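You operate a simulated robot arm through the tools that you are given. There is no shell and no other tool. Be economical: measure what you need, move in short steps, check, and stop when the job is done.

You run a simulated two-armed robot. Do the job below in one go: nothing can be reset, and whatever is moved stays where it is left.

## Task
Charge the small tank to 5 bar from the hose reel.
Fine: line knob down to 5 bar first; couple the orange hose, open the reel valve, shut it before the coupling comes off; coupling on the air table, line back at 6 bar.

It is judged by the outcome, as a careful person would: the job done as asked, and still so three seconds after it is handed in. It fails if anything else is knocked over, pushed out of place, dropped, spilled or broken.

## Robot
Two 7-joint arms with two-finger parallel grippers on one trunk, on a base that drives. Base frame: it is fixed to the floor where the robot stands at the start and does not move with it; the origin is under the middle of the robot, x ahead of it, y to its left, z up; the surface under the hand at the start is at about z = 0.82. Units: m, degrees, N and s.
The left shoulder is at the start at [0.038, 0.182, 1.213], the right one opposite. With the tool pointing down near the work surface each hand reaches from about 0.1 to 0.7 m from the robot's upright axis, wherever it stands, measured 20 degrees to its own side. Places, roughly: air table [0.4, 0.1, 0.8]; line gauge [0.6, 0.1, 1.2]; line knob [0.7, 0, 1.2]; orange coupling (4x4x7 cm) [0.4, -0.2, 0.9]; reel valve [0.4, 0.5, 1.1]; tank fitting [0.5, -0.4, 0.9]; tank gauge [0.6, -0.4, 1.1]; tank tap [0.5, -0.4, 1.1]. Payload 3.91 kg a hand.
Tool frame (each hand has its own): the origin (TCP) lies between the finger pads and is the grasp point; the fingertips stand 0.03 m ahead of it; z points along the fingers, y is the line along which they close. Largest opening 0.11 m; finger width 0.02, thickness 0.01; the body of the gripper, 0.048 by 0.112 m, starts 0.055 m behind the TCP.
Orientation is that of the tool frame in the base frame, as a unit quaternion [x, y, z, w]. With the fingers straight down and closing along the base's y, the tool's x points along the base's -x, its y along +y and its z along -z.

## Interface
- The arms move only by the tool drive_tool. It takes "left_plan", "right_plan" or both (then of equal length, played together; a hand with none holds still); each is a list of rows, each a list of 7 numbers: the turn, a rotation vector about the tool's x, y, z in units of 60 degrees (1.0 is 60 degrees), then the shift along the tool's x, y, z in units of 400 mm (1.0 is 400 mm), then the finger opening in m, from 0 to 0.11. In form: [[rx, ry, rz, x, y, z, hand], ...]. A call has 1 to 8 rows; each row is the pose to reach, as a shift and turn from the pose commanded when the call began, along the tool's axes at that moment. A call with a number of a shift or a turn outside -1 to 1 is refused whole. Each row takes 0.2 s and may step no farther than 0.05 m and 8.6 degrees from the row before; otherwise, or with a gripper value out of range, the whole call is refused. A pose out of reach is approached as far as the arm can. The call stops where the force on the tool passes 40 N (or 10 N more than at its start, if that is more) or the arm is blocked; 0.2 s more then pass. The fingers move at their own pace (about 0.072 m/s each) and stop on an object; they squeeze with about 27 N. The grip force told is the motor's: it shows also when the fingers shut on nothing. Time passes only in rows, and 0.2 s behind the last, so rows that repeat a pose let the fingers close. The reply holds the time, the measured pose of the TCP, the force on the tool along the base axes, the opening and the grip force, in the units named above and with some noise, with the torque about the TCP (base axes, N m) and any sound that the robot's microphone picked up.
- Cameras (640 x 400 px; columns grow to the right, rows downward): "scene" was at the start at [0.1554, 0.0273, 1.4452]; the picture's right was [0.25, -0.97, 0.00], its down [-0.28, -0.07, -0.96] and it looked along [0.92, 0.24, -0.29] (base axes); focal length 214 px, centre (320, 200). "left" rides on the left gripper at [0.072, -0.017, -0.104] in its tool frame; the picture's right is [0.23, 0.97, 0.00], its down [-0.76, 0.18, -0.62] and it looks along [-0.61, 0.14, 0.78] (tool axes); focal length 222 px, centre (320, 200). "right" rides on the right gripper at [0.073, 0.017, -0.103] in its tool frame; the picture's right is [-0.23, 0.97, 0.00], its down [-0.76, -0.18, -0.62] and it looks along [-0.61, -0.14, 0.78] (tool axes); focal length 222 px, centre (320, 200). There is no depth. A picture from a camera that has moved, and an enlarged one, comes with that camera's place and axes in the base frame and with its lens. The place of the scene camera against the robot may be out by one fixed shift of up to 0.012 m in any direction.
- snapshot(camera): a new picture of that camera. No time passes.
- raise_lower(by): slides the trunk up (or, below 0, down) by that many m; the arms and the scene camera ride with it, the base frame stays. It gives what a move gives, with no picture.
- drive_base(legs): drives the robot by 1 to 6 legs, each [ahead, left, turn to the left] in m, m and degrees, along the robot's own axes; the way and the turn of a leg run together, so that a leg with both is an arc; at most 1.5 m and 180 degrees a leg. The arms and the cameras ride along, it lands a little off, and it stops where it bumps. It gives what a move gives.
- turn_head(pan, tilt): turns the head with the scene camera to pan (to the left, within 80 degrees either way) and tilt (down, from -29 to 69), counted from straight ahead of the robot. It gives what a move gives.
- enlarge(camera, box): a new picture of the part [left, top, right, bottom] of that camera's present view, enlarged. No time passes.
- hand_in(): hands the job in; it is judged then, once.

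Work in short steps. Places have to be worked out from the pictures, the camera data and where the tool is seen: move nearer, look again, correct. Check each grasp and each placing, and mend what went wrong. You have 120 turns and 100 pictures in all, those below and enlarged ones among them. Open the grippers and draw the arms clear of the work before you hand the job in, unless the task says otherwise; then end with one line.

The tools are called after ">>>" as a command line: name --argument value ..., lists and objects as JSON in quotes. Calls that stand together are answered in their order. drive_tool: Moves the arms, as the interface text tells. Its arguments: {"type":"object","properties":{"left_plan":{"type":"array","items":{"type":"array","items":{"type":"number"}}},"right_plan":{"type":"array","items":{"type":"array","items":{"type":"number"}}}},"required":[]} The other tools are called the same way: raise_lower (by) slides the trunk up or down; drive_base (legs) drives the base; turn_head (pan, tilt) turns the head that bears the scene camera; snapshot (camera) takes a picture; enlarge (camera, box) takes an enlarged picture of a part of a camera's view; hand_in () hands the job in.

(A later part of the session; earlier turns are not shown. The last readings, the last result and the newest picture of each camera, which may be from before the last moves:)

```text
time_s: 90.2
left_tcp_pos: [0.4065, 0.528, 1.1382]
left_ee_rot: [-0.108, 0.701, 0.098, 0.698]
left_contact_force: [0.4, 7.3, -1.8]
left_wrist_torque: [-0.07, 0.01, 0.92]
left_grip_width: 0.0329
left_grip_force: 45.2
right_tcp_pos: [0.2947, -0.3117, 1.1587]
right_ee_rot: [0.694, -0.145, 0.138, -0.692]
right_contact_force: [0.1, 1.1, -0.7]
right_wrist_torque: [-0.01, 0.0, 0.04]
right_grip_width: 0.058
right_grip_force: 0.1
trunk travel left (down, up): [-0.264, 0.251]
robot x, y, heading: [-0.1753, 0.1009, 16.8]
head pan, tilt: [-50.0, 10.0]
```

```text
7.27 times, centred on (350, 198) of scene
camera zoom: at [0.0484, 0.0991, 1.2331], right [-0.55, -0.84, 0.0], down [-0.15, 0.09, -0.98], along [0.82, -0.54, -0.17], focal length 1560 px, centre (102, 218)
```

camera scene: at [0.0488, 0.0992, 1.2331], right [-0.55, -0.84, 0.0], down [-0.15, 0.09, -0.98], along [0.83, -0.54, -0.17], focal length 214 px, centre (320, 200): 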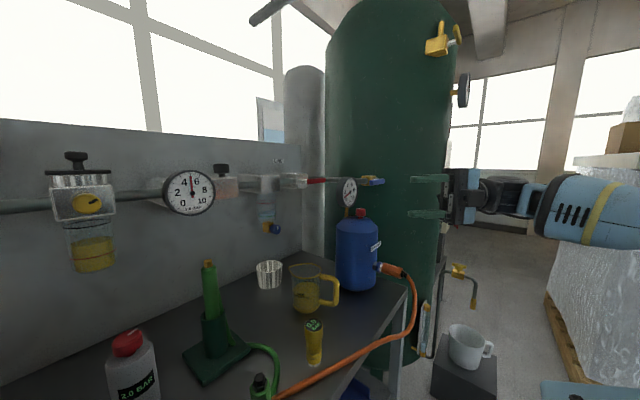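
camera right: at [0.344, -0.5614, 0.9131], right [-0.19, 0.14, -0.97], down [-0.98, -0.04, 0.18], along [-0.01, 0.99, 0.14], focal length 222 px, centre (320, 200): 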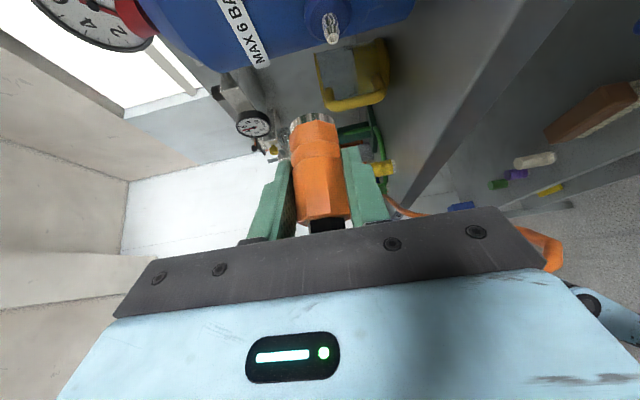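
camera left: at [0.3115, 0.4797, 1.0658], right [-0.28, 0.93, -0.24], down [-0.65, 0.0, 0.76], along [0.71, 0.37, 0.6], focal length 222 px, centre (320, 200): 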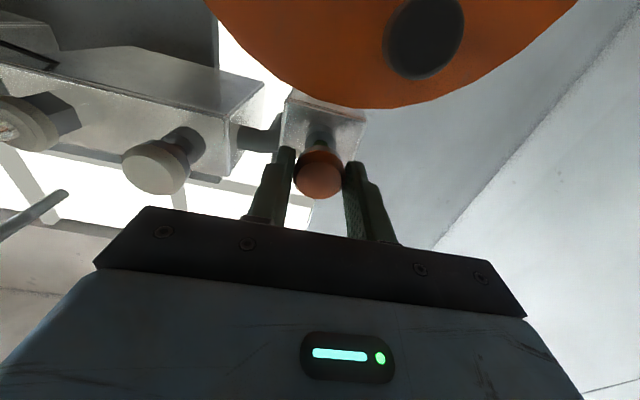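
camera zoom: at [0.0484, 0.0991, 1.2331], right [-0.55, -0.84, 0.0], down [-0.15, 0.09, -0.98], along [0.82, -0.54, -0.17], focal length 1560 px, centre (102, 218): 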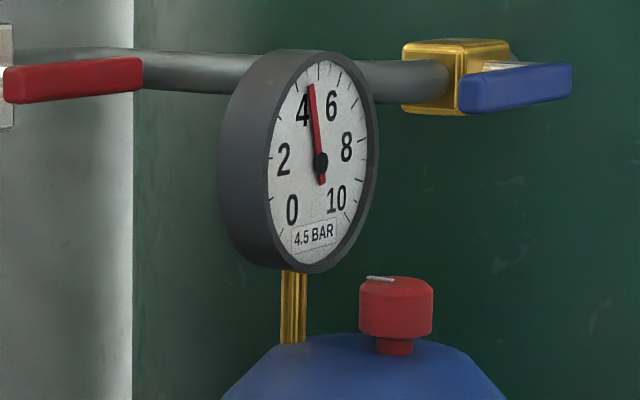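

4.5 bar, approaching 5 slowly now. I hold about 20 s more.

>>> drive_tool --left_plan '[[0, 0, 0, 0, 0, 0, 0.02], [0, 0, 0, 0, 0, 0, 0.02], [0, 0, 0, 0, 0, 0, 0.02], [0, 0, 0, 0, 0, 0, 0.02], [0, 0, 0, 0, 0, 0, 0.02], [0, 0, 0, 0, 0, 0, 0.02], [0, 0, 0, 0, 0, 0, 0.02], [0, 0, 0, 0, 0, 0, 0.02]]'

>>> drive_tool --left_plan '[[0, 0, 0, 0, 0, 0, 0.02], [0, 0, 0, 0, 0, 0, 0.02], [0, 0, 0, 0, 0, 0, 0.02], [0, 0, 0, 0, 0, 0, 0.02], [0, 0, 0, 0, 0, 0, 0.02], [0, 0, 0, 0, 0, 0, 0.02], [0, 0, 0, 0, 0, 0, 0.02], [0, 0, 0, 0, 0, 0, 0.02]]'

>>> drive_tool --left_plan '[[0, 0, 0, 0, 0, 0, 0.02], [0, 0, 0, 0, 0, 0, 0.02], [0, 0, 0, 0, 0, 0, 0.02], [0, 0, 0, 0, 0, 0, 0.02], [0, 0, 0, 0, 0, 0, 0.02], [0, 0, 0, 0, 0, 0, 0.02], [0, 0, 0, 0, 0, 0, 0.02], [0, 0, 0, 0, 0, 0, 0.02]]'

>>> drive_tool --left_plan '[[0, 0, 0, 0, 0, 0, 0.02], [0, 0, 0, 0, 0, 0, 0.02], [0, 0, 0, 0, 0, 0, 0.02], [0, 0, 0, 0, 0, 0, 0.02], [0, 0, 0, 0, 0, 0, 0.02], [0, 0, 0, 0, 0, 0, 0.02], [0, 0, 0, 0, 0, 0, 0.02], [0, 0, 0, 0, 0, 0, 0.02]]'

>>> drive_tool --left_plan '[[0, 0, 0, 0, 0, 0, 0.02], [0, 0, 0, 0, 0, 0, 0.02], [0, 0, 0, 0, 0, 0, 0.02], [0, 0, 0, 0, 0, 0, 0.02], [0, 0, 0, 0, 0, 0, 0.02], [0, 0, 0, 0, 0, 0, 0.02], [0, 0, 0, 0, 0, 0, 0.02], [0, 0, 0, 0, 0, 0, 0.02]]'

>>> drive_tool --left_plan '[[0, 0, 0, 0, 0, 0, 0.02], [0, 0, 0, 0, 0, 0, 0.02], [0, 0, 0, 0, 0, 0, 0.02], [0, 0, 0, 0, 0, 0, 0.02], [0, 0, 0, 0, 0, 0, 0.02], [0, 0, 0, 0, 0, 0, 0.02], [0, 0, 0, 0, 0, 0, 0.02], [0, 0, 0, 0, 0, 0, 0.02]]'

>>> drive_tool --left_plan '[[0, 0, 0, 0, 0, 0, 0.02], [0, 0, 0, 0, 0, 0, 0.02], [0, 0, 0, 0, 0, 0, 0.02], [0, 0, 0, 0, 0, 0, 0.02], [0, 0, 0, 0, 0, 0, 0.02], [0, 0, 0, 0, 0, 0, 0.02], [0, 0, 0, 0, 0, 0, 0.02], [0, 0, 0, 0, 0, 0, 0.02]]'

>>> drive_tool --left_plan '[[0, 0, 0, 0, 0, 0, 0.02], [0, 0, 0, 0, 0, 0, 0.02], [0, 0, 0, 0, 0, 0, 0.02], [0, 0, 0, 0, 0, 0, 0.02], [0, 0, 0, 0, 0, 0, 0.02], [0, 0, 0, 0, 0, 0, 0.02], [0, 0, 0, 0, 0, 0, 0.02], [0, 0, 0, 0, 0, 0, 0.02]]'

>>> drive_tool --left_plan '[[0, 0, 0, 0, 0, 0, 0.02], [0, 0, 0, 0, 0, 0, 0.02], [0, 0, 0, 0, 0, 0, 0.02], [0, 0, 0, 0, 0, 0, 0.02], [0, 0, 0, 0, 0, 0, 0.02], [0, 0, 0, 0, 0, 0, 0.02], [0, 0, 0, 0, 0, 0, 0.02], [0, 0, 0, 0, 0, 0, 0.02]]'

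>>> drive_tool --left_plan '[[0, 0, 0, 0, 0, 0, 0.02], [0, 0, 0, 0, 0, 0, 0.02], [0, 0, 0, 0, 0, 0, 0.02], [0, 0, 0, 0, 0, 0, 0.02], [0, 0, 0, 0, 0, 0, 0.02], [0, 0, 0, 0, 0, 0, 0.02], [0, 0, 0, 0, 0, 0, 0.02], [0, 0, 0, 0, 0, 0, 0.02]]'

>>> drive_tool --left_plan '[[0, 0, 0, 0, 0, 0, 0.02], [0, 0, 0, 0, 0, 0, 0.02], [0, 0, 0, 0, 0, 0, 0.02], [0, 0, 0, 0, 0, 0, 0.02], [0, 0, 0, 0, 0, 0, 0.02], [0, 0, 0, 0, 0, 0, 0.02], [0, 0, 0, 0, 0, 0, 0.02], [0, 0, 0, 0, 0, 0, 0.02]]'

>>> enlarge --camera "scene" --box '[325, 170, 375, 225]'

```text
time_s: 92.0
left_tcp_pos: [0.4061, 0.5272, 1.1365]
left_ee_rot: [-0.108, 0.701, 0.099, 0.698]
left_contact_force: [0.6, 8.4, -2.6]
left_wrist_torque: [-0.08, 0.05, 0.91]
left_grip_width: 0.0328
left_grip_force: 45.2
right_tcp_pos: [0.2946, -0.3112, 1.1587]
right_ee_rot: [0.694, -0.146, 0.137, -0.692]
right_contact_force: [0.3, -0.8, 0.0]
right_wrist_torque: [0.0, -0.01, 0.01]
right_grip_width: 0.058
right_grip_force: 0.1
trunk travel left (down, up): [-0.264, 0.251]
robot x, y, heading: [-0.1748, 0.1014, 16.9]
head pan, tilt: [-50.0, 10.0]
```

```text
time_s: 93.8
left_tcp_pos: [0.406, 0.5281, 1.1375]
left_ee_rot: [-0.108, 0.701, 0.098, 0.698]
left_contact_force: [1.9, 8.0, -2.2]
left_wrist_torque: [-0.07, 0.06, 0.9]
left_grip_width: 0.0328
left_grip_force: 45.0
right_tcp_pos: [0.294, -0.3117, 1.1579]
right_ee_rot: [0.694, -0.146, 0.137, -0.691]
right_contact_force: [0.1, -0.2, 0.6]
right_wrist_torque: [0.02, 0.02, 0.0]
right_grip_width: 0.0579
right_grip_force: 0.0
trunk travel left (down, up): [-0.264, 0.251]
robot x, y, heading: [-0.177, 0.1049, 17.1]
head pan, tilt: [-50.0, 10.0]
```

```text
time_s: 95.6
left_tcp_pos: [0.4055, 0.5285, 1.1394]
left_ee_rot: [-0.108, 0.701, 0.099, 0.698]
left_contact_force: [0.5, 8.1, -2.8]
left_wrist_torque: [-0.07, 0.06, 0.89]
left_grip_width: 0.033
left_grip_force: 44.7
right_tcp_pos: [0.2934, -0.3109, 1.1582]
right_ee_rot: [0.694, -0.145, 0.137, -0.692]
right_contact_force: [0.5, 0.0, -0.2]
right_wrist_torque: [0.01, -0.01, 0.01]
right_grip_width: 0.058
right_grip_force: 0.1
trunk travel left (down, up): [-0.264, 0.251]
robot x, y, heading: [-0.173, 0.0996, 16.9]
head pan, tilt: [-50.0, 10.0]
```

```text
time_s: 97.4
left_tcp_pos: [0.4058, 0.5276, 1.1385]
left_ee_rot: [-0.107, 0.701, 0.099, 0.698]
left_contact_force: [0.4, 8.5, -1.8]
left_wrist_torque: [-0.04, 0.02, 0.89]
left_grip_width: 0.0328
left_grip_force: 45.3
right_tcp_pos: [0.295, -0.3115, 1.1585]
right_ee_rot: [0.694, -0.145, 0.137, -0.692]
right_contact_force: [-0.3, 0.2, -0.8]
right_wrist_torque: [0.03, 0.0, 0.01]
right_grip_width: 0.058
right_grip_force: 0.0
trunk travel left (down, up): [-0.264, 0.251]
robot x, y, heading: [-0.1776, 0.1034, 16.7]
head pan, tilt: [-50.0, 10.0]
```

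```text
time_s: 99.2
left_tcp_pos: [0.405, 0.5276, 1.1376]
left_ee_rot: [-0.108, 0.701, 0.099, 0.698]
left_contact_force: [0.9, 7.9, -2.2]
left_wrist_torque: [-0.01, 0.06, 0.89]
left_grip_width: 0.0329
left_grip_force: 44.8
right_tcp_pos: [0.2929, -0.312, 1.1584]
right_ee_rot: [0.694, -0.145, 0.138, -0.691]
right_contact_force: [1.1, -0.8, -0.4]
right_wrist_torque: [0.02, 0.02, -0.02]
right_grip_width: 0.058
right_grip_force: 0.1
trunk travel left (down, up): [-0.264, 0.251]
robot x, y, heading: [-0.1785, 0.0987, 16.7]
head pan, tilt: [-50.0, 10.0]
```

```text
time_s: 101.0
left_tcp_pos: [0.4057, 0.5272, 1.1383]
left_ee_rot: [-0.108, 0.701, 0.098, 0.698]
left_contact_force: [0.4, 7.7, -1.8]
left_wrist_torque: [-0.03, 0.07, 0.91]
left_grip_width: 0.033
left_grip_force: 44.9
right_tcp_pos: [0.2947, -0.3106, 1.1587]
right_ee_rot: [0.694, -0.146, 0.138, -0.692]
right_contact_force: [-0.5, -0.3, 0.0]
right_wrist_torque: [0.04, 0.0, -0.01]
right_grip_width: 0.0581
right_grip_force: 0.1
trunk travel left (down, up): [-0.264, 0.251]
robot x, y, heading: [-0.1733, 0.0998, 16.8]
head pan, tilt: [-50.0, 10.0]
```

```text
time_s: 102.8
left_tcp_pos: [0.4062, 0.5282, 1.1376]
left_ee_rot: [-0.108, 0.701, 0.098, 0.698]
left_contact_force: [-0.1, 7.9, -1.9]
left_wrist_torque: [-0.07, 0.04, 0.92]
left_grip_width: 0.0329
left_grip_force: 44.8
right_tcp_pos: [0.2935, -0.3115, 1.1585]
right_ee_rot: [0.694, -0.146, 0.138, -0.691]
right_contact_force: [0.4, -0.4, 0.1]
right_wrist_torque: [-0.03, -0.02, -0.01]
right_grip_width: 0.0581
right_grip_force: 0.0
trunk travel left (down, up): [-0.264, 0.251]
robot x, y, heading: [-0.1731, 0.0993, 16.8]
head pan, tilt: [-50.0, 10.0]
```

```text
time_s: 104.6
left_tcp_pos: [0.4056, 0.5287, 1.139]
left_ee_rot: [-0.108, 0.701, 0.099, 0.698]
left_contact_force: [0.2, 7.6, -2.5]
left_wrist_torque: [-0.04, 0.09, 0.89]
left_grip_width: 0.0328
left_grip_force: 45.4
right_tcp_pos: [0.2945, -0.3112, 1.159]
right_ee_rot: [0.694, -0.146, 0.138, -0.692]
right_contact_force: [0.1, 0.9, 0.1]
right_wrist_torque: [-0.05, 0.02, 0.0]
right_grip_width: 0.0581
right_grip_force: 0.1
trunk travel left (down, up): [-0.264, 0.251]
robot x, y, heading: [-0.1746, 0.1011, 17.0]
head pan, tilt: [-50.0, 10.0]
```

```text
time_s: 106.4
left_tcp_pos: [0.4063, 0.5272, 1.1386]
left_ee_rot: [-0.109, 0.701, 0.098, 0.698]
left_contact_force: [-0.1, 8.2, -1.7]
left_wrist_torque: [-0.03, 0.05, 0.89]
left_grip_width: 0.033
left_grip_force: 45.5
right_tcp_pos: [0.293, -0.3107, 1.1584]
right_ee_rot: [0.694, -0.145, 0.138, -0.691]
right_contact_force: [-0.3, 0.3, 0.1]
right_wrist_torque: [0.01, -0.05, 0.01]
right_grip_width: 0.058
right_grip_force: 0.1
trunk travel left (down, up): [-0.264, 0.251]
robot x, y, heading: [-0.1733, 0.1025, 17.0]
head pan, tilt: [-50.0, 10.0]
```

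```text
time_s: 108.2
left_tcp_pos: [0.406, 0.5282, 1.1381]
left_ee_rot: [-0.108, 0.701, 0.098, 0.698]
left_contact_force: [0.5, 7.8, -2.0]
left_wrist_torque: [-0.07, 0.04, 0.91]
left_grip_width: 0.0331
left_grip_force: 45.0
right_tcp_pos: [0.2936, -0.3107, 1.1589]
right_ee_rot: [0.693, -0.145, 0.138, -0.692]
right_contact_force: [-0.2, -0.7, -0.5]
right_wrist_torque: [0.03, -0.01, 0.0]
right_grip_width: 0.0579
right_grip_force: 0.1
trunk travel left (down, up): [-0.264, 0.251]
robot x, y, heading: [-0.1726, 0.1023, 16.8]
head pan, tilt: [-50.0, 10.0]
```

```text
time_s: 110.0
left_tcp_pos: [0.4054, 0.5279, 1.1373]
left_ee_rot: [-0.108, 0.701, 0.099, 0.698]
left_contact_force: [-0.3, 7.3, -0.9]
left_wrist_torque: [-0.05, 0.06, 0.89]
left_grip_width: 0.0327
left_grip_force: 45.2
right_tcp_pos: [0.2937, -0.3107, 1.1579]
right_ee_rot: [0.694, -0.145, 0.138, -0.692]
right_contact_force: [0.1, 0.1, -0.2]
right_wrist_torque: [0.02, 0.01, 0.02]
right_grip_width: 0.058
right_grip_force: 0.0
trunk travel left (down, up): [-0.264, 0.251]
robot x, y, heading: [-0.1765, 0.1015, 16.8]
head pan, tilt: [-50.0, 10.0]
```

```text
7.27 times, centred on (350, 198) of scene
camera zoom: at [0.0481, 0.099, 1.2332], right [-0.55, -0.84, 0.0], down [-0.15, 0.09, -0.98], along [0.82, -0.54, -0.17], focal length 1560 px, centre (102, 218)
```

zoom: 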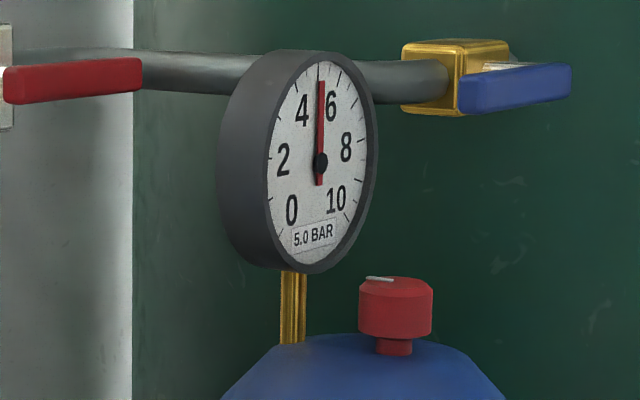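

Tank reads 5.0 bar. I push the reel knob back in, slightly past its starting place to be sure.

>>> drive_tool --left_plan '[[0, 0, 0, 0, 0, 0.015, 0.02], [0, 0, 0, 0, 0, 0.03, 0.02], [0, 0, 0, 0, 0, 0.042, 0.02], [0, 0, 0, 0, 0, 0.05, 0.02]]'

>>> snapshot --camera "left"

```text
time_s: 111.0
left_tcp_pos: [0.4224, 0.5327, 1.139]
left_ee_rot: [-0.108, 0.7, 0.098, 0.699]
left_contact_force: [-22.9, 4.4, -7.2]
left_wrist_torque: [-0.18, 0.11, 1.0]
left_grip_width: 0.0327
left_grip_force: 44.9
right_tcp_pos: [0.2922, -0.3107, 1.1598]
right_ee_rot: [0.693, -0.145, 0.138, -0.692]
right_contact_force: [0.0, 0.1, 0.7]
right_wrist_torque: [0.0, 0.02, 0.02]
right_grip_width: 0.058
right_grip_force: 0.1
trunk travel left (down, up): [-0.264, 0.251]
robot x, y, heading: [-0.1735, 0.1016, 16.7]
head pan, tilt: [-50.0, 10.0]
```

```text
13 pictures are left
camera left: at [0.3272, 0.485, 1.0659], right [-0.28, 0.93, -0.24], down [-0.65, 0.0, 0.76], along [0.71, 0.37, 0.6], focal length 222 px, centre (320, 200)
```

left: 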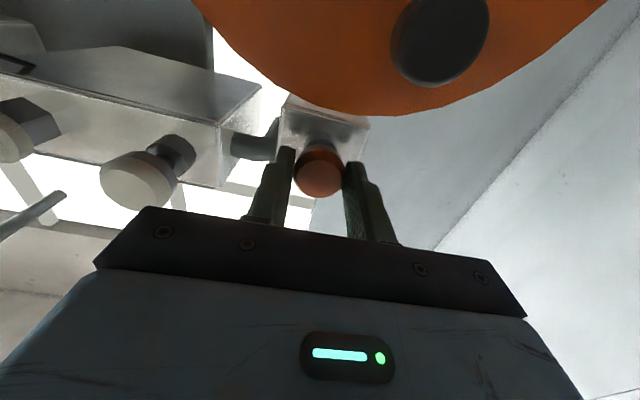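

The knob is back at its starting place against the stop: shut. I release it, withdraw the left hand and swing it back the way it came.

>>> drive_tool --left_plan '[[0, 0, 0, 0, 0, -0.008, 0.03], [0, 0, 0, 0, 0, -0.008, 0.06], [0, 0, 0, 0, 0, -0.008, 0.08], [0, 0, 0, 0, 0, -0.1, 0.08], [0, 0, 0, 0, 0, -0.2, 0.08], [0, 0, 0, -0.03, 0, -0.25, 0.08], [0, 0, 0, -0.07, 0, -0.288, 0.08]]'

>>> drive_tool --left_plan '[[0, 0.106, 0, -0.009, -0.001, -0.063, 0.08], [0, 0.2125, 0, -0.018, -0.0025, -0.126, 0.08], [0, 0.319, 0, -0.027, -0.004, -0.189, 0.08], [0, 0.425, 0, -0.0365, -0.005, -0.2525, 0.08], [0, 0.531, 0, -0.046, -0.006, -0.316, 0.08], [0, 0.6375, 0, -0.055, -0.0075, -0.379, 0.08], [0, 0.744, 0, -0.064, -0.009, -0.442, 0.08], [0, 0.85, 0, -0.073, -0.01, -0.505, 0.08]]'

>>> drive_tool --left_plan '[[0, 0.106, 0, 0.05, -0.002, -0.012, 0.08], [0, 0.2125, 0, 0.101, -0.0035, -0.0245, 0.08], [0, 0.319, 0, 0.151, -0.005, -0.037, 0.08], [0, 0.425, 0, 0.2015, -0.007, -0.049, 0.08], [0, 0.531, 0, 0.252, -0.009, -0.061, 0.08], [0, 0.6375, 0, 0.302, -0.0105, -0.0735, 0.08], [0, 0.744, 0, 0.353, -0.012, -0.086, 0.08], [0, 0.85, 0, 0.403, -0.014, -0.098, 0.08]]'

```text
time_s: 112.6
left_tcp_pos: [0.3151, 0.4984, 1.167]
left_ee_rot: [-0.109, 0.7, 0.099, 0.698]
left_contact_force: [-0.1, -1.2, 0.5]
left_wrist_torque: [-0.02, 0.02, 0.02]
left_grip_width: 0.0796
left_grip_force: 0.1
right_tcp_pos: [0.2942, -0.3132, 1.1587]
right_ee_rot: [0.694, -0.145, 0.138, -0.692]
right_contact_force: [0.7, 0.5, -0.5]
right_wrist_torque: [-0.04, 0.05, -0.02]
right_grip_width: 0.0581
right_grip_force: 0.1
trunk travel left (down, up): [-0.264, 0.251]
robot x, y, heading: [-0.1728, 0.0985, 17.2]
head pan, tilt: [-50.0, 10.0]
```

```text
time_s: 114.4
left_tcp_pos: [0.1233, 0.4368, 1.1974]
left_ee_rot: [-0.139, 0.933, 0.042, 0.328]
left_contact_force: [0.1, -0.3, -0.6]
left_wrist_torque: [0.05, -0.01, -0.02]
left_grip_width: 0.0798
left_grip_force: 0.1
right_tcp_pos: [0.2924, -0.3126, 1.1566]
right_ee_rot: [0.693, -0.146, 0.137, -0.693]
right_contact_force: [-0.2, 0.4, -0.3]
right_wrist_torque: [0.0, 0.03, 0.02]
right_grip_width: 0.0583
right_grip_force: 0.0
trunk travel left (down, up): [-0.264, 0.251]
robot x, y, heading: [-0.1713, 0.0994, 16.9]
head pan, tilt: [-50.0, 10.0]
```

```text
time_s: 116.2
left_tcp_pos: [-0.0191, 0.3873, 1.1262]
left_ee_rot: [-0.144, 0.984, -0.021, -0.106]
left_contact_force: [0.2, 0.4, -0.4]
left_wrist_torque: [0.0, -0.01, -0.02]
left_grip_width: 0.0802
left_grip_force: 0.0
left hand out of reach, approached as far as the arm can: row 3, 4, 5, 6
right_tcp_pos: [0.2935, -0.3125, 1.1581]
right_ee_rot: [0.693, -0.146, 0.138, -0.692]
right_contact_force: [-0.8, 0.8, 0.0]
right_wrist_torque: [0.02, 0.04, 0.04]
right_grip_width: 0.0581
right_grip_force: 0.1
trunk travel left (down, up): [-0.264, 0.251]
robot x, y, heading: [-0.1765, 0.1014, 16.8]
head pan, tilt: [-50.0, 10.0]
```

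Now I turn the base back and return it to where the coupling was put on; then lower the trunk.

>>> drive_base --legs '[[0, 0, -16.8], [-0.07, -0.1, 0]]'

>>> raise_lower --by -0.25

```text
time_s: 118.7
left_tcp_pos: [-0.012, 0.2298, 1.127]
left_ee_rot: [0.004, 0.994, -0.005, -0.108]
left_contact_force: [-0.7, -0.6, -0.5]
left_wrist_torque: [-0.02, -0.03, -0.01]
left_grip_width: 0.0801
left_grip_force: 0.2
right_tcp_pos: [0.0813, -0.5309, 1.1581]
right_ee_rot: [0.664, -0.247, 0.239, -0.664]
right_contact_force: [0.0, -0.3, -0.8]
right_wrist_torque: [0.01, 0.02, 0.02]
right_grip_width: 0.0583
right_grip_force: 0.1
trunk travel left (down, up): [-0.264, 0.251]
robot x, y, heading: [-0.2451, -0.0009, -0.2]
head pan, tilt: [-50.0, 10.0]
```

```text
time_s: 121.3
left_tcp_pos: [-0.0286, 0.2321, 0.8827]
left_ee_rot: [-0.002, 0.996, -0.006, -0.09]
left_contact_force: [-0.1, -1.0, -0.6]
left_wrist_torque: [0.01, 0.01, -0.01]
left_grip_width: 0.0798
left_grip_force: 0.1
right_tcp_pos: [0.0714, -0.5306, 0.9128]
right_ee_rot: [-0.661, 0.241, -0.243, 0.668]
right_contact_force: [0.3, -0.8, -0.5]
right_wrist_torque: [-0.02, 0.03, 0.0]
right_grip_width: 0.0581
right_grip_force: 0.1
trunk travel left (down, up): [-0.014, 0.501]
robot x, y, heading: [-0.2442, 0.0025, 0.3]
head pan, tilt: [-50.0, 10.0]
```

I bring the right hand to 14 cm behind the coupling along the same approach line and check with both cameras.

>>> drive_tool --right_plan '[[0, 0, 0, 0.069, 0.001, 0.061, 0.06], [0, 0, 0, 0.139, 0.003, 0.122, 0.06], [0, 0, 0, 0.208, 0.004, 0.184, 0.06], [0, 0, 0, 0.277, 0.006, 0.245, 0.06], [0, 0, 0, 0.347, 0.007, 0.306, 0.06], [0, 0, 0, 0.416, 0.009, 0.368, 0.06], [0, 0, 0, 0.4855, 0.01, 0.429, 0.06]]'

>>> turn_head --pan -40 --tilt 5

>>> enlarge --camera "scene" --box '[250, 90, 450, 240]'

```text
time_s: 122.9
left_tcp_pos: [-0.0287, 0.2298, 0.8818]
left_ee_rot: [-0.002, 0.996, -0.007, -0.091]
left_contact_force: [0.0, -0.5, -0.9]
left_wrist_torque: [0.02, -0.02, -0.01]
left_grip_width: 0.0799
left_grip_force: 0.2
right_tcp_pos: [0.3303, -0.5241, 0.9125]
right_ee_rot: [-0.66, 0.242, -0.241, 0.668]
right_contact_force: [0.2, 0.0, -0.3]
right_wrist_torque: [0.01, 0.0, -0.03]
right_grip_width: 0.0597
right_grip_force: 0.0
trunk travel left (down, up): [-0.014, 0.501]
robot x, y, heading: [-0.2455, -0.0007, -0.0]
head pan, tilt: [-50.0, 10.0]
```

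```text
time_s: 123.6
left_tcp_pos: [-0.0286, 0.2311, 0.8819]
left_ee_rot: [-0.001, 0.996, -0.007, -0.091]
left_contact_force: [-0.5, 1.2, 0.0]
left_wrist_torque: [0.01, 0.01, 0.0]
left_grip_width: 0.0802
left_grip_force: 0.1
right_tcp_pos: [0.3299, -0.5234, 0.9129]
right_ee_rot: [-0.662, 0.242, -0.24, 0.667]
right_contact_force: [-0.5, -0.5, 0.0]
right_wrist_torque: [0.02, 0.01, 0.0]
right_grip_width: 0.06
right_grip_force: 0.0
trunk travel left (down, up): [-0.014, 0.501]
robot x, y, heading: [-0.2433, -0.0018, 0.1]
head pan, tilt: [-40.0, 5.0]
```

```text
2.67 times, centred on (350, 165) of scene
camera zoom: at [0.0523, -0.0563, 0.9747], right [-0.64, -0.77, -0.01], down [-0.05, 0.06, -1.0], along [0.76, -0.64, -0.08], focal length 572 px, centre (240, 293)
```

zoom: 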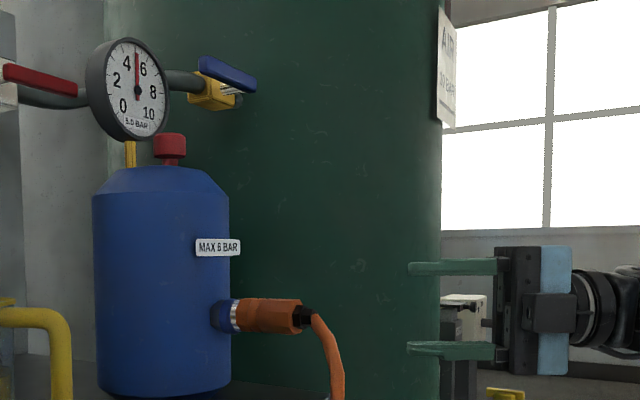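

Tank still holds 5.0 and the coupling sits in place. The hand is about 5 mm high; I lower the trunk by that and advance 14 cm over the coupling, then grip.

>>> raise_lower --by -0.006

>>> drive_tool --right_plan '[[0, 0, 0, 0, 0, 0.08, 0.06], [0, 0, 0, 0, 0, 0.16, 0.06], [0, 0, 0, 0, 0, 0.24, 0.06], [0, 0, 0, 0, 0, 0.3, 0.06], [0, 0, 0, 0, 0, 0.35, 0.06]]'

>>> snapshot --camera "right"

```text
time_s: 124.1
left_tcp_pos: [-0.0349, 0.2314, 0.8775]
left_ee_rot: [-0.004, 0.997, -0.007, -0.08]
left_contact_force: [-0.7, 0.4, -0.1]
left_wrist_torque: [-0.04, 0.0, 0.01]
left_grip_width: 0.08
left_grip_force: 0.1
right_tcp_pos: [0.3287, -0.5216, 0.9119]
right_ee_rot: [-0.661, 0.241, -0.241, 0.669]
right_contact_force: [-0.8, -0.5, -0.6]
right_wrist_torque: [0.02, 0.01, 0.01]
right_grip_width: 0.06
right_grip_force: 0.1
trunk travel left (down, up): [-0.008, 0.507]
robot x, y, heading: [-0.2431, -0.0018, 0.4]
head pan, tilt: [-40.0, 5.0]
```

```text
time_s: 125.3
left_tcp_pos: [-0.0348, 0.2305, 0.878]
left_ee_rot: [-0.005, 0.997, -0.007, -0.08]
left_contact_force: [0.1, 0.9, -0.1]
left_wrist_torque: [0.02, 0.0, 0.01]
left_grip_width: 0.0799
left_grip_force: 0.1
right_tcp_pos: [0.4184, -0.4151, 0.9121]
right_ee_rot: [-0.661, 0.243, -0.24, 0.669]
right_contact_force: [-0.2, -0.1, -0.2]
right_wrist_torque: [0.01, 0.01, -0.04]
right_grip_width: 0.06
right_grip_force: 0.1
trunk travel left (down, up): [-0.008, 0.507]
robot x, y, heading: [-0.2477, 0.0033, -0.2]
head pan, tilt: [-40.0, 5.0]
```

```text
11 pictures are left
camera right: at [0.407, -0.5425, 0.8959], right [-0.17, 0.16, -0.97], down [-0.98, 0.01, 0.18], along [0.03, 0.99, 0.15], focal length 222 px, centre (320, 200)
```

right: 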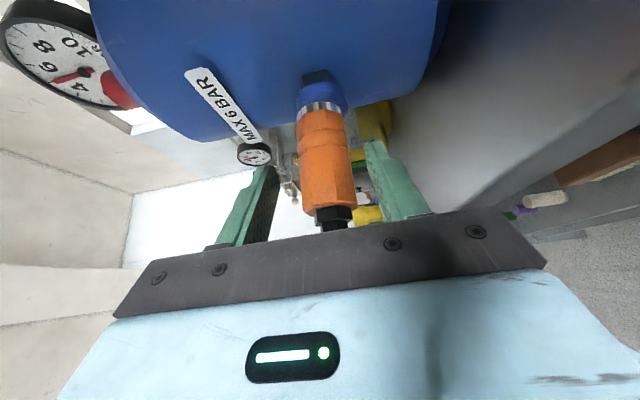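

The coupling is centred between the fingers. I go 5 mm further, close, and then pull straight back along the fitting's axis.

>>> drive_tool --right_plan '[[0, 0, 0, 0, 0, 0.0125, 0.06], [0, 0, 0, 0, 0, 0.0125, 0.04], [0, 0, 0, 0, 0, 0.0125, 0.02], [0, 0, 0, 0, 0, 0.0125, 0.02]]'

>>> drive_tool --right_plan '[[0, 0, 0, -0.011, 0, -0.016, 0.02], [0, 0, 0, -0.022, 0, -0.032, 0.02], [0, 0, 0, -0.033, 0, -0.048, 0.02]]'

```text
time_s: 126.3
left_tcp_pos: [-0.0334, 0.2297, 0.8787]
left_ee_rot: [-0.005, 0.997, -0.007, -0.081]
left_contact_force: [-1.0, -0.3, -0.1]
left_wrist_torque: [0.0, 0.01, 0.0]
left_grip_width: 0.0798
left_grip_force: 0.0
right_tcp_pos: [0.4219, -0.4113, 0.9091]
right_ee_rot: [-0.663, 0.243, -0.236, 0.668]
right_contact_force: [-10.4, 2.1, -26.1]
right_wrist_torque: [-0.35, 0.99, 0.25]
right_grip_width: 0.0299
right_grip_force: 26.3
trunk travel left (down, up): [-0.008, 0.507]
robot x, y, heading: [-0.2463, 0.0016, 0.3]
head pan, tilt: [-40.0, 5.0]
```

```text
time_s: 127.1
left_tcp_pos: [-0.0343, 0.2293, 0.8775]
left_ee_rot: [-0.004, 0.997, -0.006, -0.081]
left_contact_force: [0.6, -1.5, -1.0]
left_wrist_torque: [0.01, -0.01, -0.03]
left_grip_width: 0.0802
left_grip_force: 0.0
right_tcp_pos: [0.3974, -0.4189, 0.9158]
right_ee_rot: [-0.657, 0.24, -0.24, 0.673]
right_contact_force: [0.0, -0.1, -0.6]
right_wrist_torque: [0.02, -0.01, -0.01]
right_grip_width: 0.0289
right_grip_force: 26.5
trunk travel left (down, up): [-0.008, 0.507]
robot x, y, heading: [-0.242, 0.002, 0.3]
head pan, tilt: [-40.0, 5.0]
```

It came back 26 mm with no force left. I check whether the coupling came off with the hand.

>>> enlarge --camera "scene" --box '[250, 90, 450, 240]'

```text
2.67 times, centred on (350, 165) of scene
camera zoom: at [0.049, -0.0569, 0.9726], right [-0.64, -0.77, -0.02], down [-0.05, 0.06, -1.0], along [0.77, -0.64, -0.07], focal length 572 px, centre (240, 293)
```

zoom: 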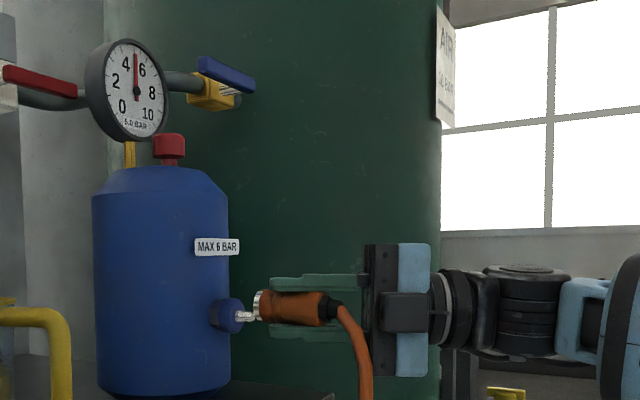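

The coupling is off and in the hand, the tank still reads 5.0. I draw the hand back in front of the bench, then raise the trunk.

>>> drive_tool --right_plan '[[0, 0, 0, -0.043, 0, -0.0615, 0.02], [0, 0, 0, -0.086, 0, -0.123, 0.02], [0, 0, 0, -0.15, 0, -0.19, 0.02], [0, 0, 0, -0.21, 0, -0.24, 0.02], [0, 0, 0, -0.29, 0, -0.24, 0.02]]'

>>> raise_lower --by 0.45

```text
time_s: 128.3
left_tcp_pos: [-0.035, 0.2282, 0.878]
left_ee_rot: [-0.004, 0.997, -0.006, -0.081]
left_contact_force: [-0.4, -0.6, -0.1]
left_wrist_torque: [-0.01, 0.02, 0.0]
left_grip_width: 0.0801
left_grip_force: 0.1
right_tcp_pos: [0.2487, -0.4171, 0.9106]
right_ee_rot: [-0.66, 0.241, -0.241, 0.67]
right_contact_force: [1.2, -0.4, -0.4]
right_wrist_torque: [-0.05, -0.01, -0.01]
right_grip_width: 0.0293
right_grip_force: 26.8
trunk travel left (down, up): [-0.008, 0.507]
robot x, y, heading: [-0.2454, 0.0, 0.4]
head pan, tilt: [-40.0, 5.0]
```

```text
refused: 0.45 is not a number from -0.4 to 0.4
```

The step limit is 0.4 m; I raise in two steps and shift the hand a little in towards the body.

>>> raise_lower --by 0.4

>>> raise_lower --by 0.05

>>> drive_tool --right_plan '[[0, 0, 0, -0.1, 0, 0.017, 0.02], [0, 0, 0, -0.2, 0, 0.034, 0.02], [0, 0, 0, -0.3, 0, 0.05, 0.02], [0, 0, 0, -0.36, 0, 0.06, 0.02]]'

>>> drive_base --legs '[[0.25, 0, 0]]'

```text
time_s: 132.2
left_tcp_pos: [-0.0115, 0.2292, 1.2705]
left_ee_rot: [0.003, 0.994, -0.006, -0.106]
left_contact_force: [-0.1, -0.7, 0.0]
left_wrist_torque: [0.02, -0.04, -0.01]
left_grip_width: 0.08
left_grip_force: 0.0
right_tcp_pos: [0.2622, -0.4173, 1.303]
right_ee_rot: [-0.663, 0.25, -0.236, 0.665]
right_contact_force: [-1.0, -0.6, -1.1]
right_wrist_torque: [-0.05, 0.02, -0.01]
right_grip_width: 0.0292
right_grip_force: 26.7
trunk travel left (down, up): [-0.408, 0.107]
robot x, y, heading: [-0.2436, -0.0022, -0.2]
head pan, tilt: [-40.0, 5.0]
```

```text
time_s: 133.1
left_tcp_pos: [-0.0103, 0.2295, 1.3192]
left_ee_rot: [0.005, 0.994, -0.006, -0.108]
left_contact_force: [0.0, -0.2, 0.0]
left_wrist_torque: [0.02, 0.01, -0.03]
left_grip_width: 0.08
left_grip_force: 0.1
right_tcp_pos: [0.2637, -0.4201, 1.352]
right_ee_rot: [-0.663, 0.25, -0.235, 0.665]
right_contact_force: [0.4, -0.3, -0.8]
right_wrist_torque: [0.03, -0.03, 0.02]
right_grip_width: 0.029
right_grip_force: 27.4
trunk travel left (down, up): [-0.458, 0.057]
robot x, y, heading: [-0.2436, -0.0015, -0.5]
head pan, tilt: [-40.0, 5.0]
```

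```text
time_s: 134.1
left_tcp_pos: [-0.012, 0.2301, 1.3204]
left_ee_rot: [0.002, 0.994, -0.006, -0.107]
left_contact_force: [0.1, -0.3, 0.2]
left_wrist_torque: [0.0, 0.03, 0.02]
left_grip_width: 0.0802
left_grip_force: 0.1
right_tcp_pos: [0.1685, -0.3074, 1.3565]
right_ee_rot: [-0.663, 0.252, -0.235, 0.665]
right_contact_force: [0.4, 0.5, -0.7]
right_wrist_torque: [0.01, -0.02, 0.0]
right_grip_width: 0.0291
right_grip_force: 27.3
trunk travel left (down, up): [-0.458, 0.057]
robot x, y, heading: [-0.2449, -0.0017, 0.2]
head pan, tilt: [-40.0, 5.0]
```

```text
time_s: 135.9
left_tcp_pos: [0.2362, 0.2286, 1.3198]
left_ee_rot: [0.005, 0.994, -0.006, -0.107]
left_contact_force: [0.6, -0.5, 0.0]
left_wrist_torque: [-0.01, 0.0, 0.01]
left_grip_width: 0.08
left_grip_force: 0.1
right_tcp_pos: [0.4161, -0.3115, 1.3574]
right_ee_rot: [-0.663, 0.251, -0.237, 0.664]
right_contact_force: [-0.2, -0.5, -0.3]
right_wrist_torque: [0.0, -0.01, 0.0]
right_grip_width: 0.0292
right_grip_force: 27.2
trunk travel left (down, up): [-0.458, 0.057]
robot x, y, heading: [0.0031, 0.0004, -0.5]
head pan, tilt: [-40.0, 5.0]
```

Robot is back at x=0. I rotate the coupling back towards upright, first half, while coming down to about z 1.12.

>>> drive_tool --right_plan '[[-0.034, 0.0555, 0.091, -0.006, 0.074, -0.018, 0.02], [-0.068, 0.111, 0.182, -0.012, 0.149, -0.036, 0.02], [-0.102, 0.1665, 0.273, -0.018, 0.223, -0.054, 0.02], [-0.136, 0.222, 0.364, -0.0235, 0.2975, -0.0725, 0.02], [-0.17, 0.2775, 0.455, -0.029, 0.372, -0.091, 0.02], [-0.204, 0.333, 0.546, -0.035, 0.446, -0.109, 0.02], [-0.238, 0.3885, 0.637, -0.041, 0.52, -0.127, 0.02], [-0.272, 0.444, 0.7285, -0.047, 0.595, -0.145, 0.02]]'

```text
time_s: 137.7
left_tcp_pos: [0.2379, 0.228, 1.32]
left_ee_rot: [0.005, 0.994, -0.006, -0.107]
left_contact_force: [-0.2, 0.4, -0.9]
left_wrist_torque: [0.0, -0.01, 0.01]
left_grip_width: 0.08
left_grip_force: 0.2
right_tcp_pos: [0.3709, -0.3508, 1.119]
right_ee_rot: [-0.538, 0.649, -0.08, 0.532]
right_contact_force: [-0.8, 0.8, -0.7]
right_wrist_torque: [-0.02, 0.01, -0.01]
right_grip_width: 0.0288
right_grip_force: 27.5
right hand out of reach, approached as far as the arm can: row 7, 8
trunk travel left (down, up): [-0.458, 0.057]
robot x, y, heading: [0.001, -0.0025, -0.2]
head pan, tilt: [-40.0, 5.0]
```

Second half of the turn, ending upright above a clear spot near (0.405, -0.25), a bit nearer the edge than before to stay away from the jug.

>>> drive_tool --right_plan '[[-0.0335, 0.055, 0.091, 0, 0.032, 0.0375, 0.02], [-0.067, 0.111, 0.182, 0, 0.063, 0.075, 0.02], [-0.101, 0.166, 0.273, 0, 0.095, 0.1125, 0.02], [-0.1345, 0.2215, 0.364, 0, 0.127, 0.15, 0.02], [-0.168, 0.277, 0.455, 0, 0.158, 0.1875, 0.02], [-0.202, 0.332, 0.546, 0, 0.19, 0.225, 0.02], [-0.235, 0.3875, 0.637, 0, 0.222, 0.2625, 0.02], [-0.269, 0.443, 0.728, 0, 0.2535, 0.3, 0.02]]'

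>>> turn_head --pan -35 --tilt 40

>>> snapshot --camera "scene"

```text
time_s: 139.5
left_tcp_pos: [0.2362, 0.2279, 1.321]
left_ee_rot: [0.005, 0.994, -0.006, -0.108]
left_contact_force: [-0.1, 0.3, 0.2]
left_wrist_torque: [-0.01, -0.02, -0.01]
left_grip_width: 0.0802
left_grip_force: 0.1
right_tcp_pos: [0.4014, -0.2515, 0.9996]
right_ee_rot: [-0.295, 0.907, 0.091, 0.287]
right_contact_force: [0.2, 0.5, -0.6]
right_wrist_torque: [-0.01, -0.03, 0.01]
right_grip_width: 0.0287
right_grip_force: 26.6
right hand out of reach, approached as far as the arm can: row 1, 2, 3, 4, 5
trunk travel left (down, up): [-0.458, 0.057]
robot x, y, heading: [0.0039, -0.0012, -0.0]
head pan, tilt: [-40.0, 5.0]
```

```text
time_s: 140.5
left_tcp_pos: [0.2357, 0.2284, 1.3208]
left_ee_rot: [0.005, 0.994, -0.007, -0.108]
left_contact_force: [0.1, -0.3, -0.5]
left_wrist_torque: [0.03, -0.02, 0.01]
left_grip_width: 0.08
left_grip_force: 0.1
right_tcp_pos: [0.4004, -0.252, 1.0013]
right_ee_rot: [-0.295, 0.907, 0.091, 0.288]
right_contact_force: [0.7, -0.1, -1.6]
right_wrist_torque: [-0.01, 0.01, -0.01]
right_grip_width: 0.0289
right_grip_force: 27.5
trunk travel left (down, up): [-0.458, 0.057]
robot x, y, heading: [0.0053, 0.0016, -0.6]
head pan, tilt: [-35.0, 40.0]
```

```text
9 pictures are left
camera scene: at [0.1471, -0.0467, 1.3968], right [-0.58, -0.82, 0.0], down [-0.52, 0.37, -0.77], along [0.63, -0.44, -0.64], focal length 214 px, centre (320, 200)
```

scene: 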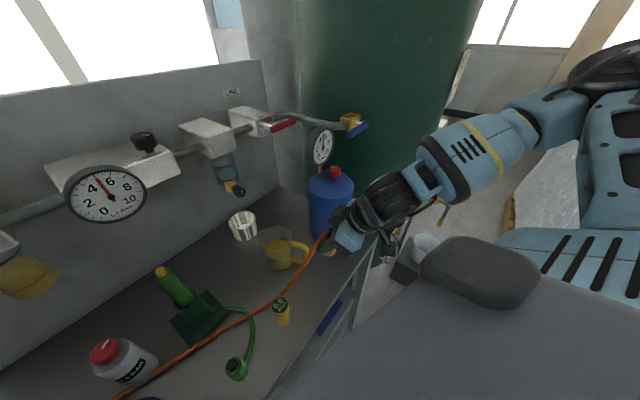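

Upright over the clear spot. I lower to about 1 cm above the expected touch-down.

>>> drive_tool --right_plan '[[0, 0, 0, 0.05, 0, 0.072, 0.02], [0, 0, 0, 0.1, 0, 0.144, 0.02], [0, 0, 0, 0.15, 0, 0.215, 0.02], [0, 0, 0, 0.182, 0, 0.26, 0.02]]'

>>> snapshot --camera "right"

```text
time_s: 141.5
left_tcp_pos: [0.2375, 0.2277, 1.3203]
left_ee_rot: [0.004, 0.994, -0.006, -0.107]
left_contact_force: [-0.1, 0.1, 0.0]
left_wrist_torque: [0.01, 0.05, 0.02]
left_grip_width: 0.08
left_grip_force: 0.1
right_tcp_pos: [0.4033, -0.2528, 0.8726]
right_ee_rot: [-0.296, 0.906, 0.091, 0.288]
right_contact_force: [0.5, -0.8, -0.9]
right_wrist_torque: [0.01, -0.01, 0.01]
right_grip_width: 0.0291
right_grip_force: 26.8
trunk travel left (down, up): [-0.458, 0.057]
robot x, y, heading: [0.0042, 0.0003, -0.5]
head pan, tilt: [-35.0, 40.0]
```

```text
8 pictures are left
camera right: at [0.297, -0.3104, 0.9169], right [-0.42, 0.9, 0.13], down [0.32, 0.02, 0.95], along [0.85, 0.44, -0.29], focal length 222 px, centre (320, 200)
```

right: 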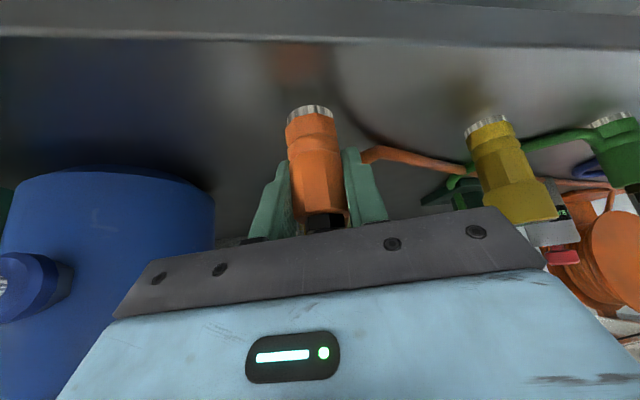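

The coupling hangs about as at the first grasp. I lower in 2 mm rows to touch the table.

>>> drive_tool --right_plan '[[0, 0, 0, 0.003, 0, 0.004, 0.02], [0, 0, 0, 0.0057, 0, 0.0082, 0.02], [0, 0, 0, 0.0086, 0, 0.0123, 0.02]]'

```text
time_s: 142.3
left_tcp_pos: [0.236, 0.2284, 1.3208]
left_ee_rot: [0.005, 0.994, -0.006, -0.107]
left_contact_force: [0.7, -0.4, 0.0]
left_wrist_torque: [0.03, 0.0, 0.01]
left_grip_width: 0.0802
left_grip_force: 0.0
right_tcp_pos: [0.402, -0.253, 0.8655]
right_ee_rot: [-0.296, 0.907, 0.091, 0.286]
right_contact_force: [0.2, -0.6, -1.2]
right_wrist_torque: [0.01, -0.01, 0.01]
right_grip_width: 0.0286
right_grip_force: 26.8
trunk travel left (down, up): [-0.458, 0.057]
robot x, y, heading: [0.0053, -0.0034, 0.1]
head pan, tilt: [-35.0, 40.0]
```

No contact yet at z 0.8655; I go on in small steps.

>>> drive_tool --right_plan '[[0, 0, 0, 0.003, 0, 0.004, 0.02], [0, 0, 0, 0.0057, 0, 0.0082, 0.02]]'

>>> drive_tool --right_plan '[[0, 0, 0, 0.0015, 0, 0.002, 0.02], [0, 0, 0, 0.003, 0, 0.004, 0.02]]'

```text
time_s: 142.9
left_tcp_pos: [0.2361, 0.2278, 1.3199]
left_ee_rot: [0.005, 0.994, -0.006, -0.108]
left_contact_force: [0.1, -1.7, 0.2]
left_wrist_torque: [0.0, 0.03, 0.0]
left_grip_width: 0.08
left_grip_force: 0.0
right_tcp_pos: [0.4007, -0.2527, 0.8643]
right_ee_rot: [-0.295, 0.907, 0.091, 0.287]
right_contact_force: [-0.4, 0.0, 2.2]
right_wrist_torque: [-0.04, 0.04, 0.04]
right_grip_width: 0.029
right_grip_force: 26.8
trunk travel left (down, up): [-0.458, 0.057]
robot x, y, heading: [0.006, -0.0026, -0.3]
head pan, tilt: [-35.0, 40.0]
```

```text
time_s: 143.5
left_tcp_pos: [0.234, 0.2289, 1.3212]
left_ee_rot: [0.005, 0.994, -0.006, -0.107]
left_contact_force: [0.1, -0.3, -0.4]
left_wrist_torque: [0.01, 0.0, 0.0]
left_grip_width: 0.08
left_grip_force: 0.0
right_tcp_pos: [0.4018, -0.2517, 0.8644]
right_ee_rot: [-0.296, 0.906, 0.09, 0.29]
right_contact_force: [-2.6, -5.3, 21.6]
right_wrist_torque: [-0.17, 0.4, 0.01]
right_grip_width: 0.0293
right_grip_force: 26.6
trunk travel left (down, up): [-0.458, 0.057]
robot x, y, heading: [0.0062, -0.0021, -0.8]
head pan, tilt: [-35.0, 40.0]
```

It stands on the table (21 N). I open the fingers and withdraw along the tool axis.

>>> drive_tool --right_plan '[[0, 0, 0, -0.001, 0, -0.002, 0.03], [0, 0, 0, -0.001, 0, -0.002, 0.045], [0, 0, 0, -0.001, 0, -0.002, 0.06], [0, 0, 0, -0.001, 0, -0.06, 0.06], [0, 0, 0, -0.001, 0, -0.15, 0.06], [0, 0, 0, -0.001, 0, -0.25, 0.06]]'

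>>> snapshot --camera "right"

```text
time_s: 144.9
left_tcp_pos: [0.2341, 0.2276, 1.3211]
left_ee_rot: [0.004, 0.994, -0.007, -0.107]
left_contact_force: [0.4, 0.4, 0.0]
left_wrist_torque: [0.0, -0.06, 0.02]
left_grip_width: 0.0801
left_grip_force: 0.0
right_tcp_pos: [0.3537, -0.2855, 0.947]
right_ee_rot: [-0.296, 0.907, 0.092, 0.286]
right_contact_force: [-0.2, 0.9, -0.2]
right_wrist_torque: [-0.02, -0.01, -0.02]
right_grip_width: 0.0602
right_grip_force: 0.0
trunk travel left (down, up): [-0.458, 0.057]
robot x, y, heading: [0.0048, 0.0001, -0.0]
head pan, tilt: [-35.0, 40.0]
```

```text
7 pictures are left
camera right: at [0.2469, -0.3432, 0.9917], right [-0.42, 0.9, 0.13], down [0.32, 0.02, 0.95], along [0.85, 0.44, -0.29], focal length 222 px, centre (320, 200)
```

right: 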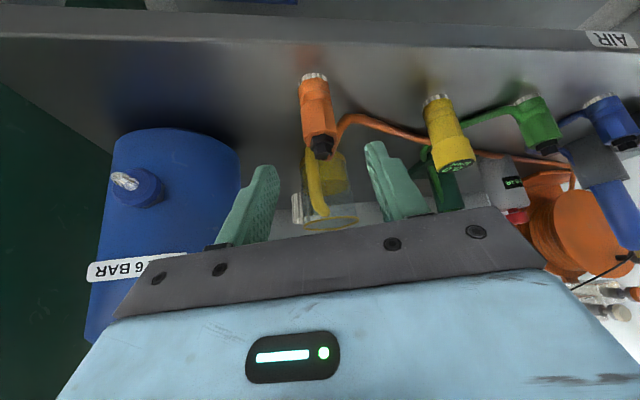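

The coupling stands upright on the table. Now the line knob: I raise the right hand and turn it to point down with the knob's present yaw, then drive forward to the knob station.

>>> drive_tool --right_plan '[[0, 0, 0, -0.04, 0, -0.064, 0.08], [0.0035, 0.083, 0.0115, -0.09, 0, -0.128, 0.08], [0.007, 0.166, 0.023, -0.134, 0, -0.192, 0.08], [0.0105, 0.25, 0.035, -0.179, 0, -0.256, 0.08], [0.014, 0.333, 0.046, -0.224, 0, -0.32, 0.08], [0.0175, 0.416, 0.058, -0.269, 0, -0.384, 0.08], [0.021, 0.5, 0.07, -0.313, 0, -0.448, 0.08], [0.0245, 0.582, 0.081, -0.358, 0, -0.5125, 0.08]]'

>>> drive_base --legs '[[0.103, 0, 0]]'

```text
time_s: 146.7
left_tcp_pos: [0.2364, 0.2291, 1.3192]
left_ee_rot: [0.004, 0.994, -0.006, -0.107]
left_contact_force: [-0.3, 0.1, -0.5]
left_wrist_torque: [0.02, -0.05, 0.01]
left_grip_width: 0.08
left_grip_force: 0.1
right_tcp_pos: [0.3525, -0.2846, 1.1952]
right_ee_rot: [-0.269, 0.963, -0.002, 0.0]
right_contact_force: [-0.9, -0.3, -1.0]
right_wrist_torque: [-0.02, 0.01, 0.01]
right_grip_width: 0.0801
right_grip_force: 0.1
right hand out of reach, approached as far as the arm can: row 1, 2, 3
trunk travel left (down, up): [-0.458, 0.057]
robot x, y, heading: [0.0026, -0.0052, -0.5]
head pan, tilt: [-35.0, 40.0]
```

```text
time_s: 147.9
left_tcp_pos: [0.3375, 0.2275, 1.3216]
left_ee_rot: [0.004, 0.994, -0.007, -0.107]
left_contact_force: [0.0, 0.1, -0.3]
left_wrist_torque: [0.0, -0.02, 0.03]
left_grip_width: 0.0801
left_grip_force: 0.1
right_tcp_pos: [0.4565, -0.2851, 1.1971]
right_ee_rot: [-0.268, 0.963, -0.001, 0.002]
right_contact_force: [-0.7, 0.0, -0.3]
right_wrist_torque: [0.01, 0.03, 0.0]
right_grip_width: 0.0799
right_grip_force: 0.1
trunk travel left (down, up): [-0.458, 0.057]
robot x, y, heading: [0.1085, -0.0031, -0.4]
head pan, tilt: [-35.0, 40.0]
```

At the knob station. I move the right hand above the knob.

>>> drive_tool --right_plan '[[0, 0, 0, -0.103, 0.042, -0.044, 0.08], [0, 0, 0, -0.206, 0.0845, -0.088, 0.08], [0, 0, 0, -0.309, 0.127, -0.132, 0.08], [0, 0, 0, -0.412, 0.169, -0.176, 0.08], [0, 0, 0, -0.515, 0.211, -0.22, 0.08], [0, 0, 0, -0.618, 0.2535, -0.22, 0.08], [0, 0, 0, -0.721, 0.296, -0.22, 0.08], [0, 0, 0, -0.824, 0.338, -0.22, 0.08]]'

>>> snapshot --camera "right"

```text
time_s: 149.7
left_tcp_pos: [0.3381, 0.2275, 1.3198]
left_ee_rot: [0.005, 0.994, -0.006, -0.106]
left_contact_force: [0.2, -0.5, 0.9]
left_wrist_torque: [0.02, 0.0, 0.01]
left_grip_width: 0.0799
left_grip_force: 0.0
right_tcp_pos: [0.5687, -0.1731, 1.2592]
right_ee_rot: [-0.267, 0.964, -0.001, 0.001]
right_contact_force: [0.5, -1.0, 0.3]
right_wrist_torque: [0.03, 0.02, -0.03]
right_grip_width: 0.0803
right_grip_force: 0.1
right hand out of reach, approached as far as the arm can: row 4, 5, 6, 7, 8
trunk travel left (down, up): [-0.458, 0.057]
robot x, y, heading: [0.1061, -0.003, -0.2]
head pan, tilt: [-35.0, 40.0]
```

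```text
6 pictures are left
camera right: at [0.4972, -0.1973, 1.364], right [-0.31, 0.95, 0.0], down [0.74, 0.24, 0.63], along [0.6, 0.19, -0.78], focal length 222 px, centre (320, 200)
```

right: 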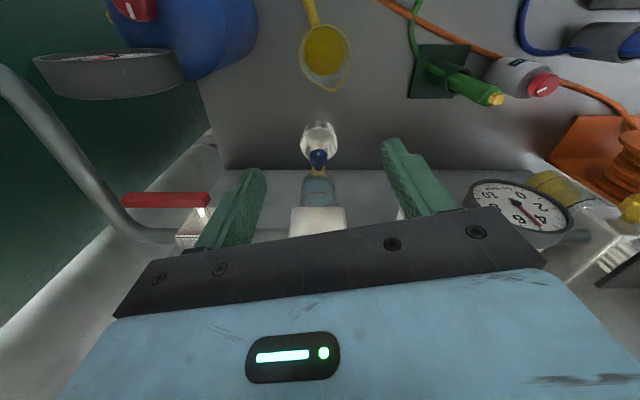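

The reach ran out on that path. I go left first (nearer the body), then forward.

>>> drive_tool --right_plan '[[0, 0, 0, -0.034, 0.091, -0.025, 0.08], [0, 0, 0, -0.068, 0.183, -0.05, 0.08], [0, 0, 0, -0.101, 0.274, -0.075, 0.08], [0, 0, 0, -0.135, 0.365, -0.1, 0.08]]'

```text
time_s: 150.7
left_tcp_pos: [0.3371, 0.228, 1.3209]
left_ee_rot: [0.005, 0.994, -0.006, -0.106]
left_contact_force: [0.6, -0.4, -0.2]
left_wrist_torque: [0.0, -0.04, 0.0]
left_grip_width: 0.0801
left_grip_force: 0.1
right_tcp_pos: [0.5149, -0.1532, 1.2754]
right_ee_rot: [-0.268, 0.963, -0.001, 0.003]
right_contact_force: [-0.1, 0.6, -0.3]
right_wrist_torque: [0.0, -0.02, -0.04]
right_grip_width: 0.0799
right_grip_force: 0.0
right hand out of reach, approached as far as the arm can: row 1, 2, 3, 4
trunk travel left (down, up): [-0.458, 0.057]
robot x, y, heading: [0.1037, -0.0013, -0.4]
head pan, tilt: [-35.0, 40.0]
```

Some wrist limit blocks it; I undo the yaw (back to the neutral down attitude) while moving to the left, as it reached there before.

>>> drive_tool --right_plan '[[0, 0, 0.089, -0.0375, 0.042, -0.0104, 0.08], [0, 0, 0.178, -0.075, 0.084, -0.021, 0.08], [0, 0, 0.267, -0.1125, 0.126, -0.031, 0.08], [0, 0, 0.355, -0.15, 0.168, -0.042, 0.08], [0, 0, 0.444, -0.1875, 0.21, -0.052, 0.08], [0, 0, 0.533, -0.225, 0.252, -0.0625, 0.08]]'

```text
time_s: 152.1
left_tcp_pos: [0.3384, 0.2275, 1.32]
left_ee_rot: [0.004, 0.994, -0.007, -0.107]
left_contact_force: [-1.2, 0.2, -0.6]
left_wrist_torque: [-0.01, -0.03, 0.02]
left_grip_width: 0.08
left_grip_force: 0.0
right_tcp_pos: [0.512, -0.1556, 1.2853]
right_ee_rot: [-0.007, 1.0, -0.001, 0.002]
right_contact_force: [0.8, 0.7, -0.1]
right_wrist_torque: [-0.02, -0.01, -0.01]
right_grip_width: 0.0803
right_grip_force: 0.0
right hand out of reach, approached as far as the arm can: row 1, 2, 3, 4, 5, 6
trunk travel left (down, up): [-0.458, 0.057]
robot x, y, heading: [0.1049, -0.003, -0.3]
head pan, tilt: [-35.0, 40.0]
```

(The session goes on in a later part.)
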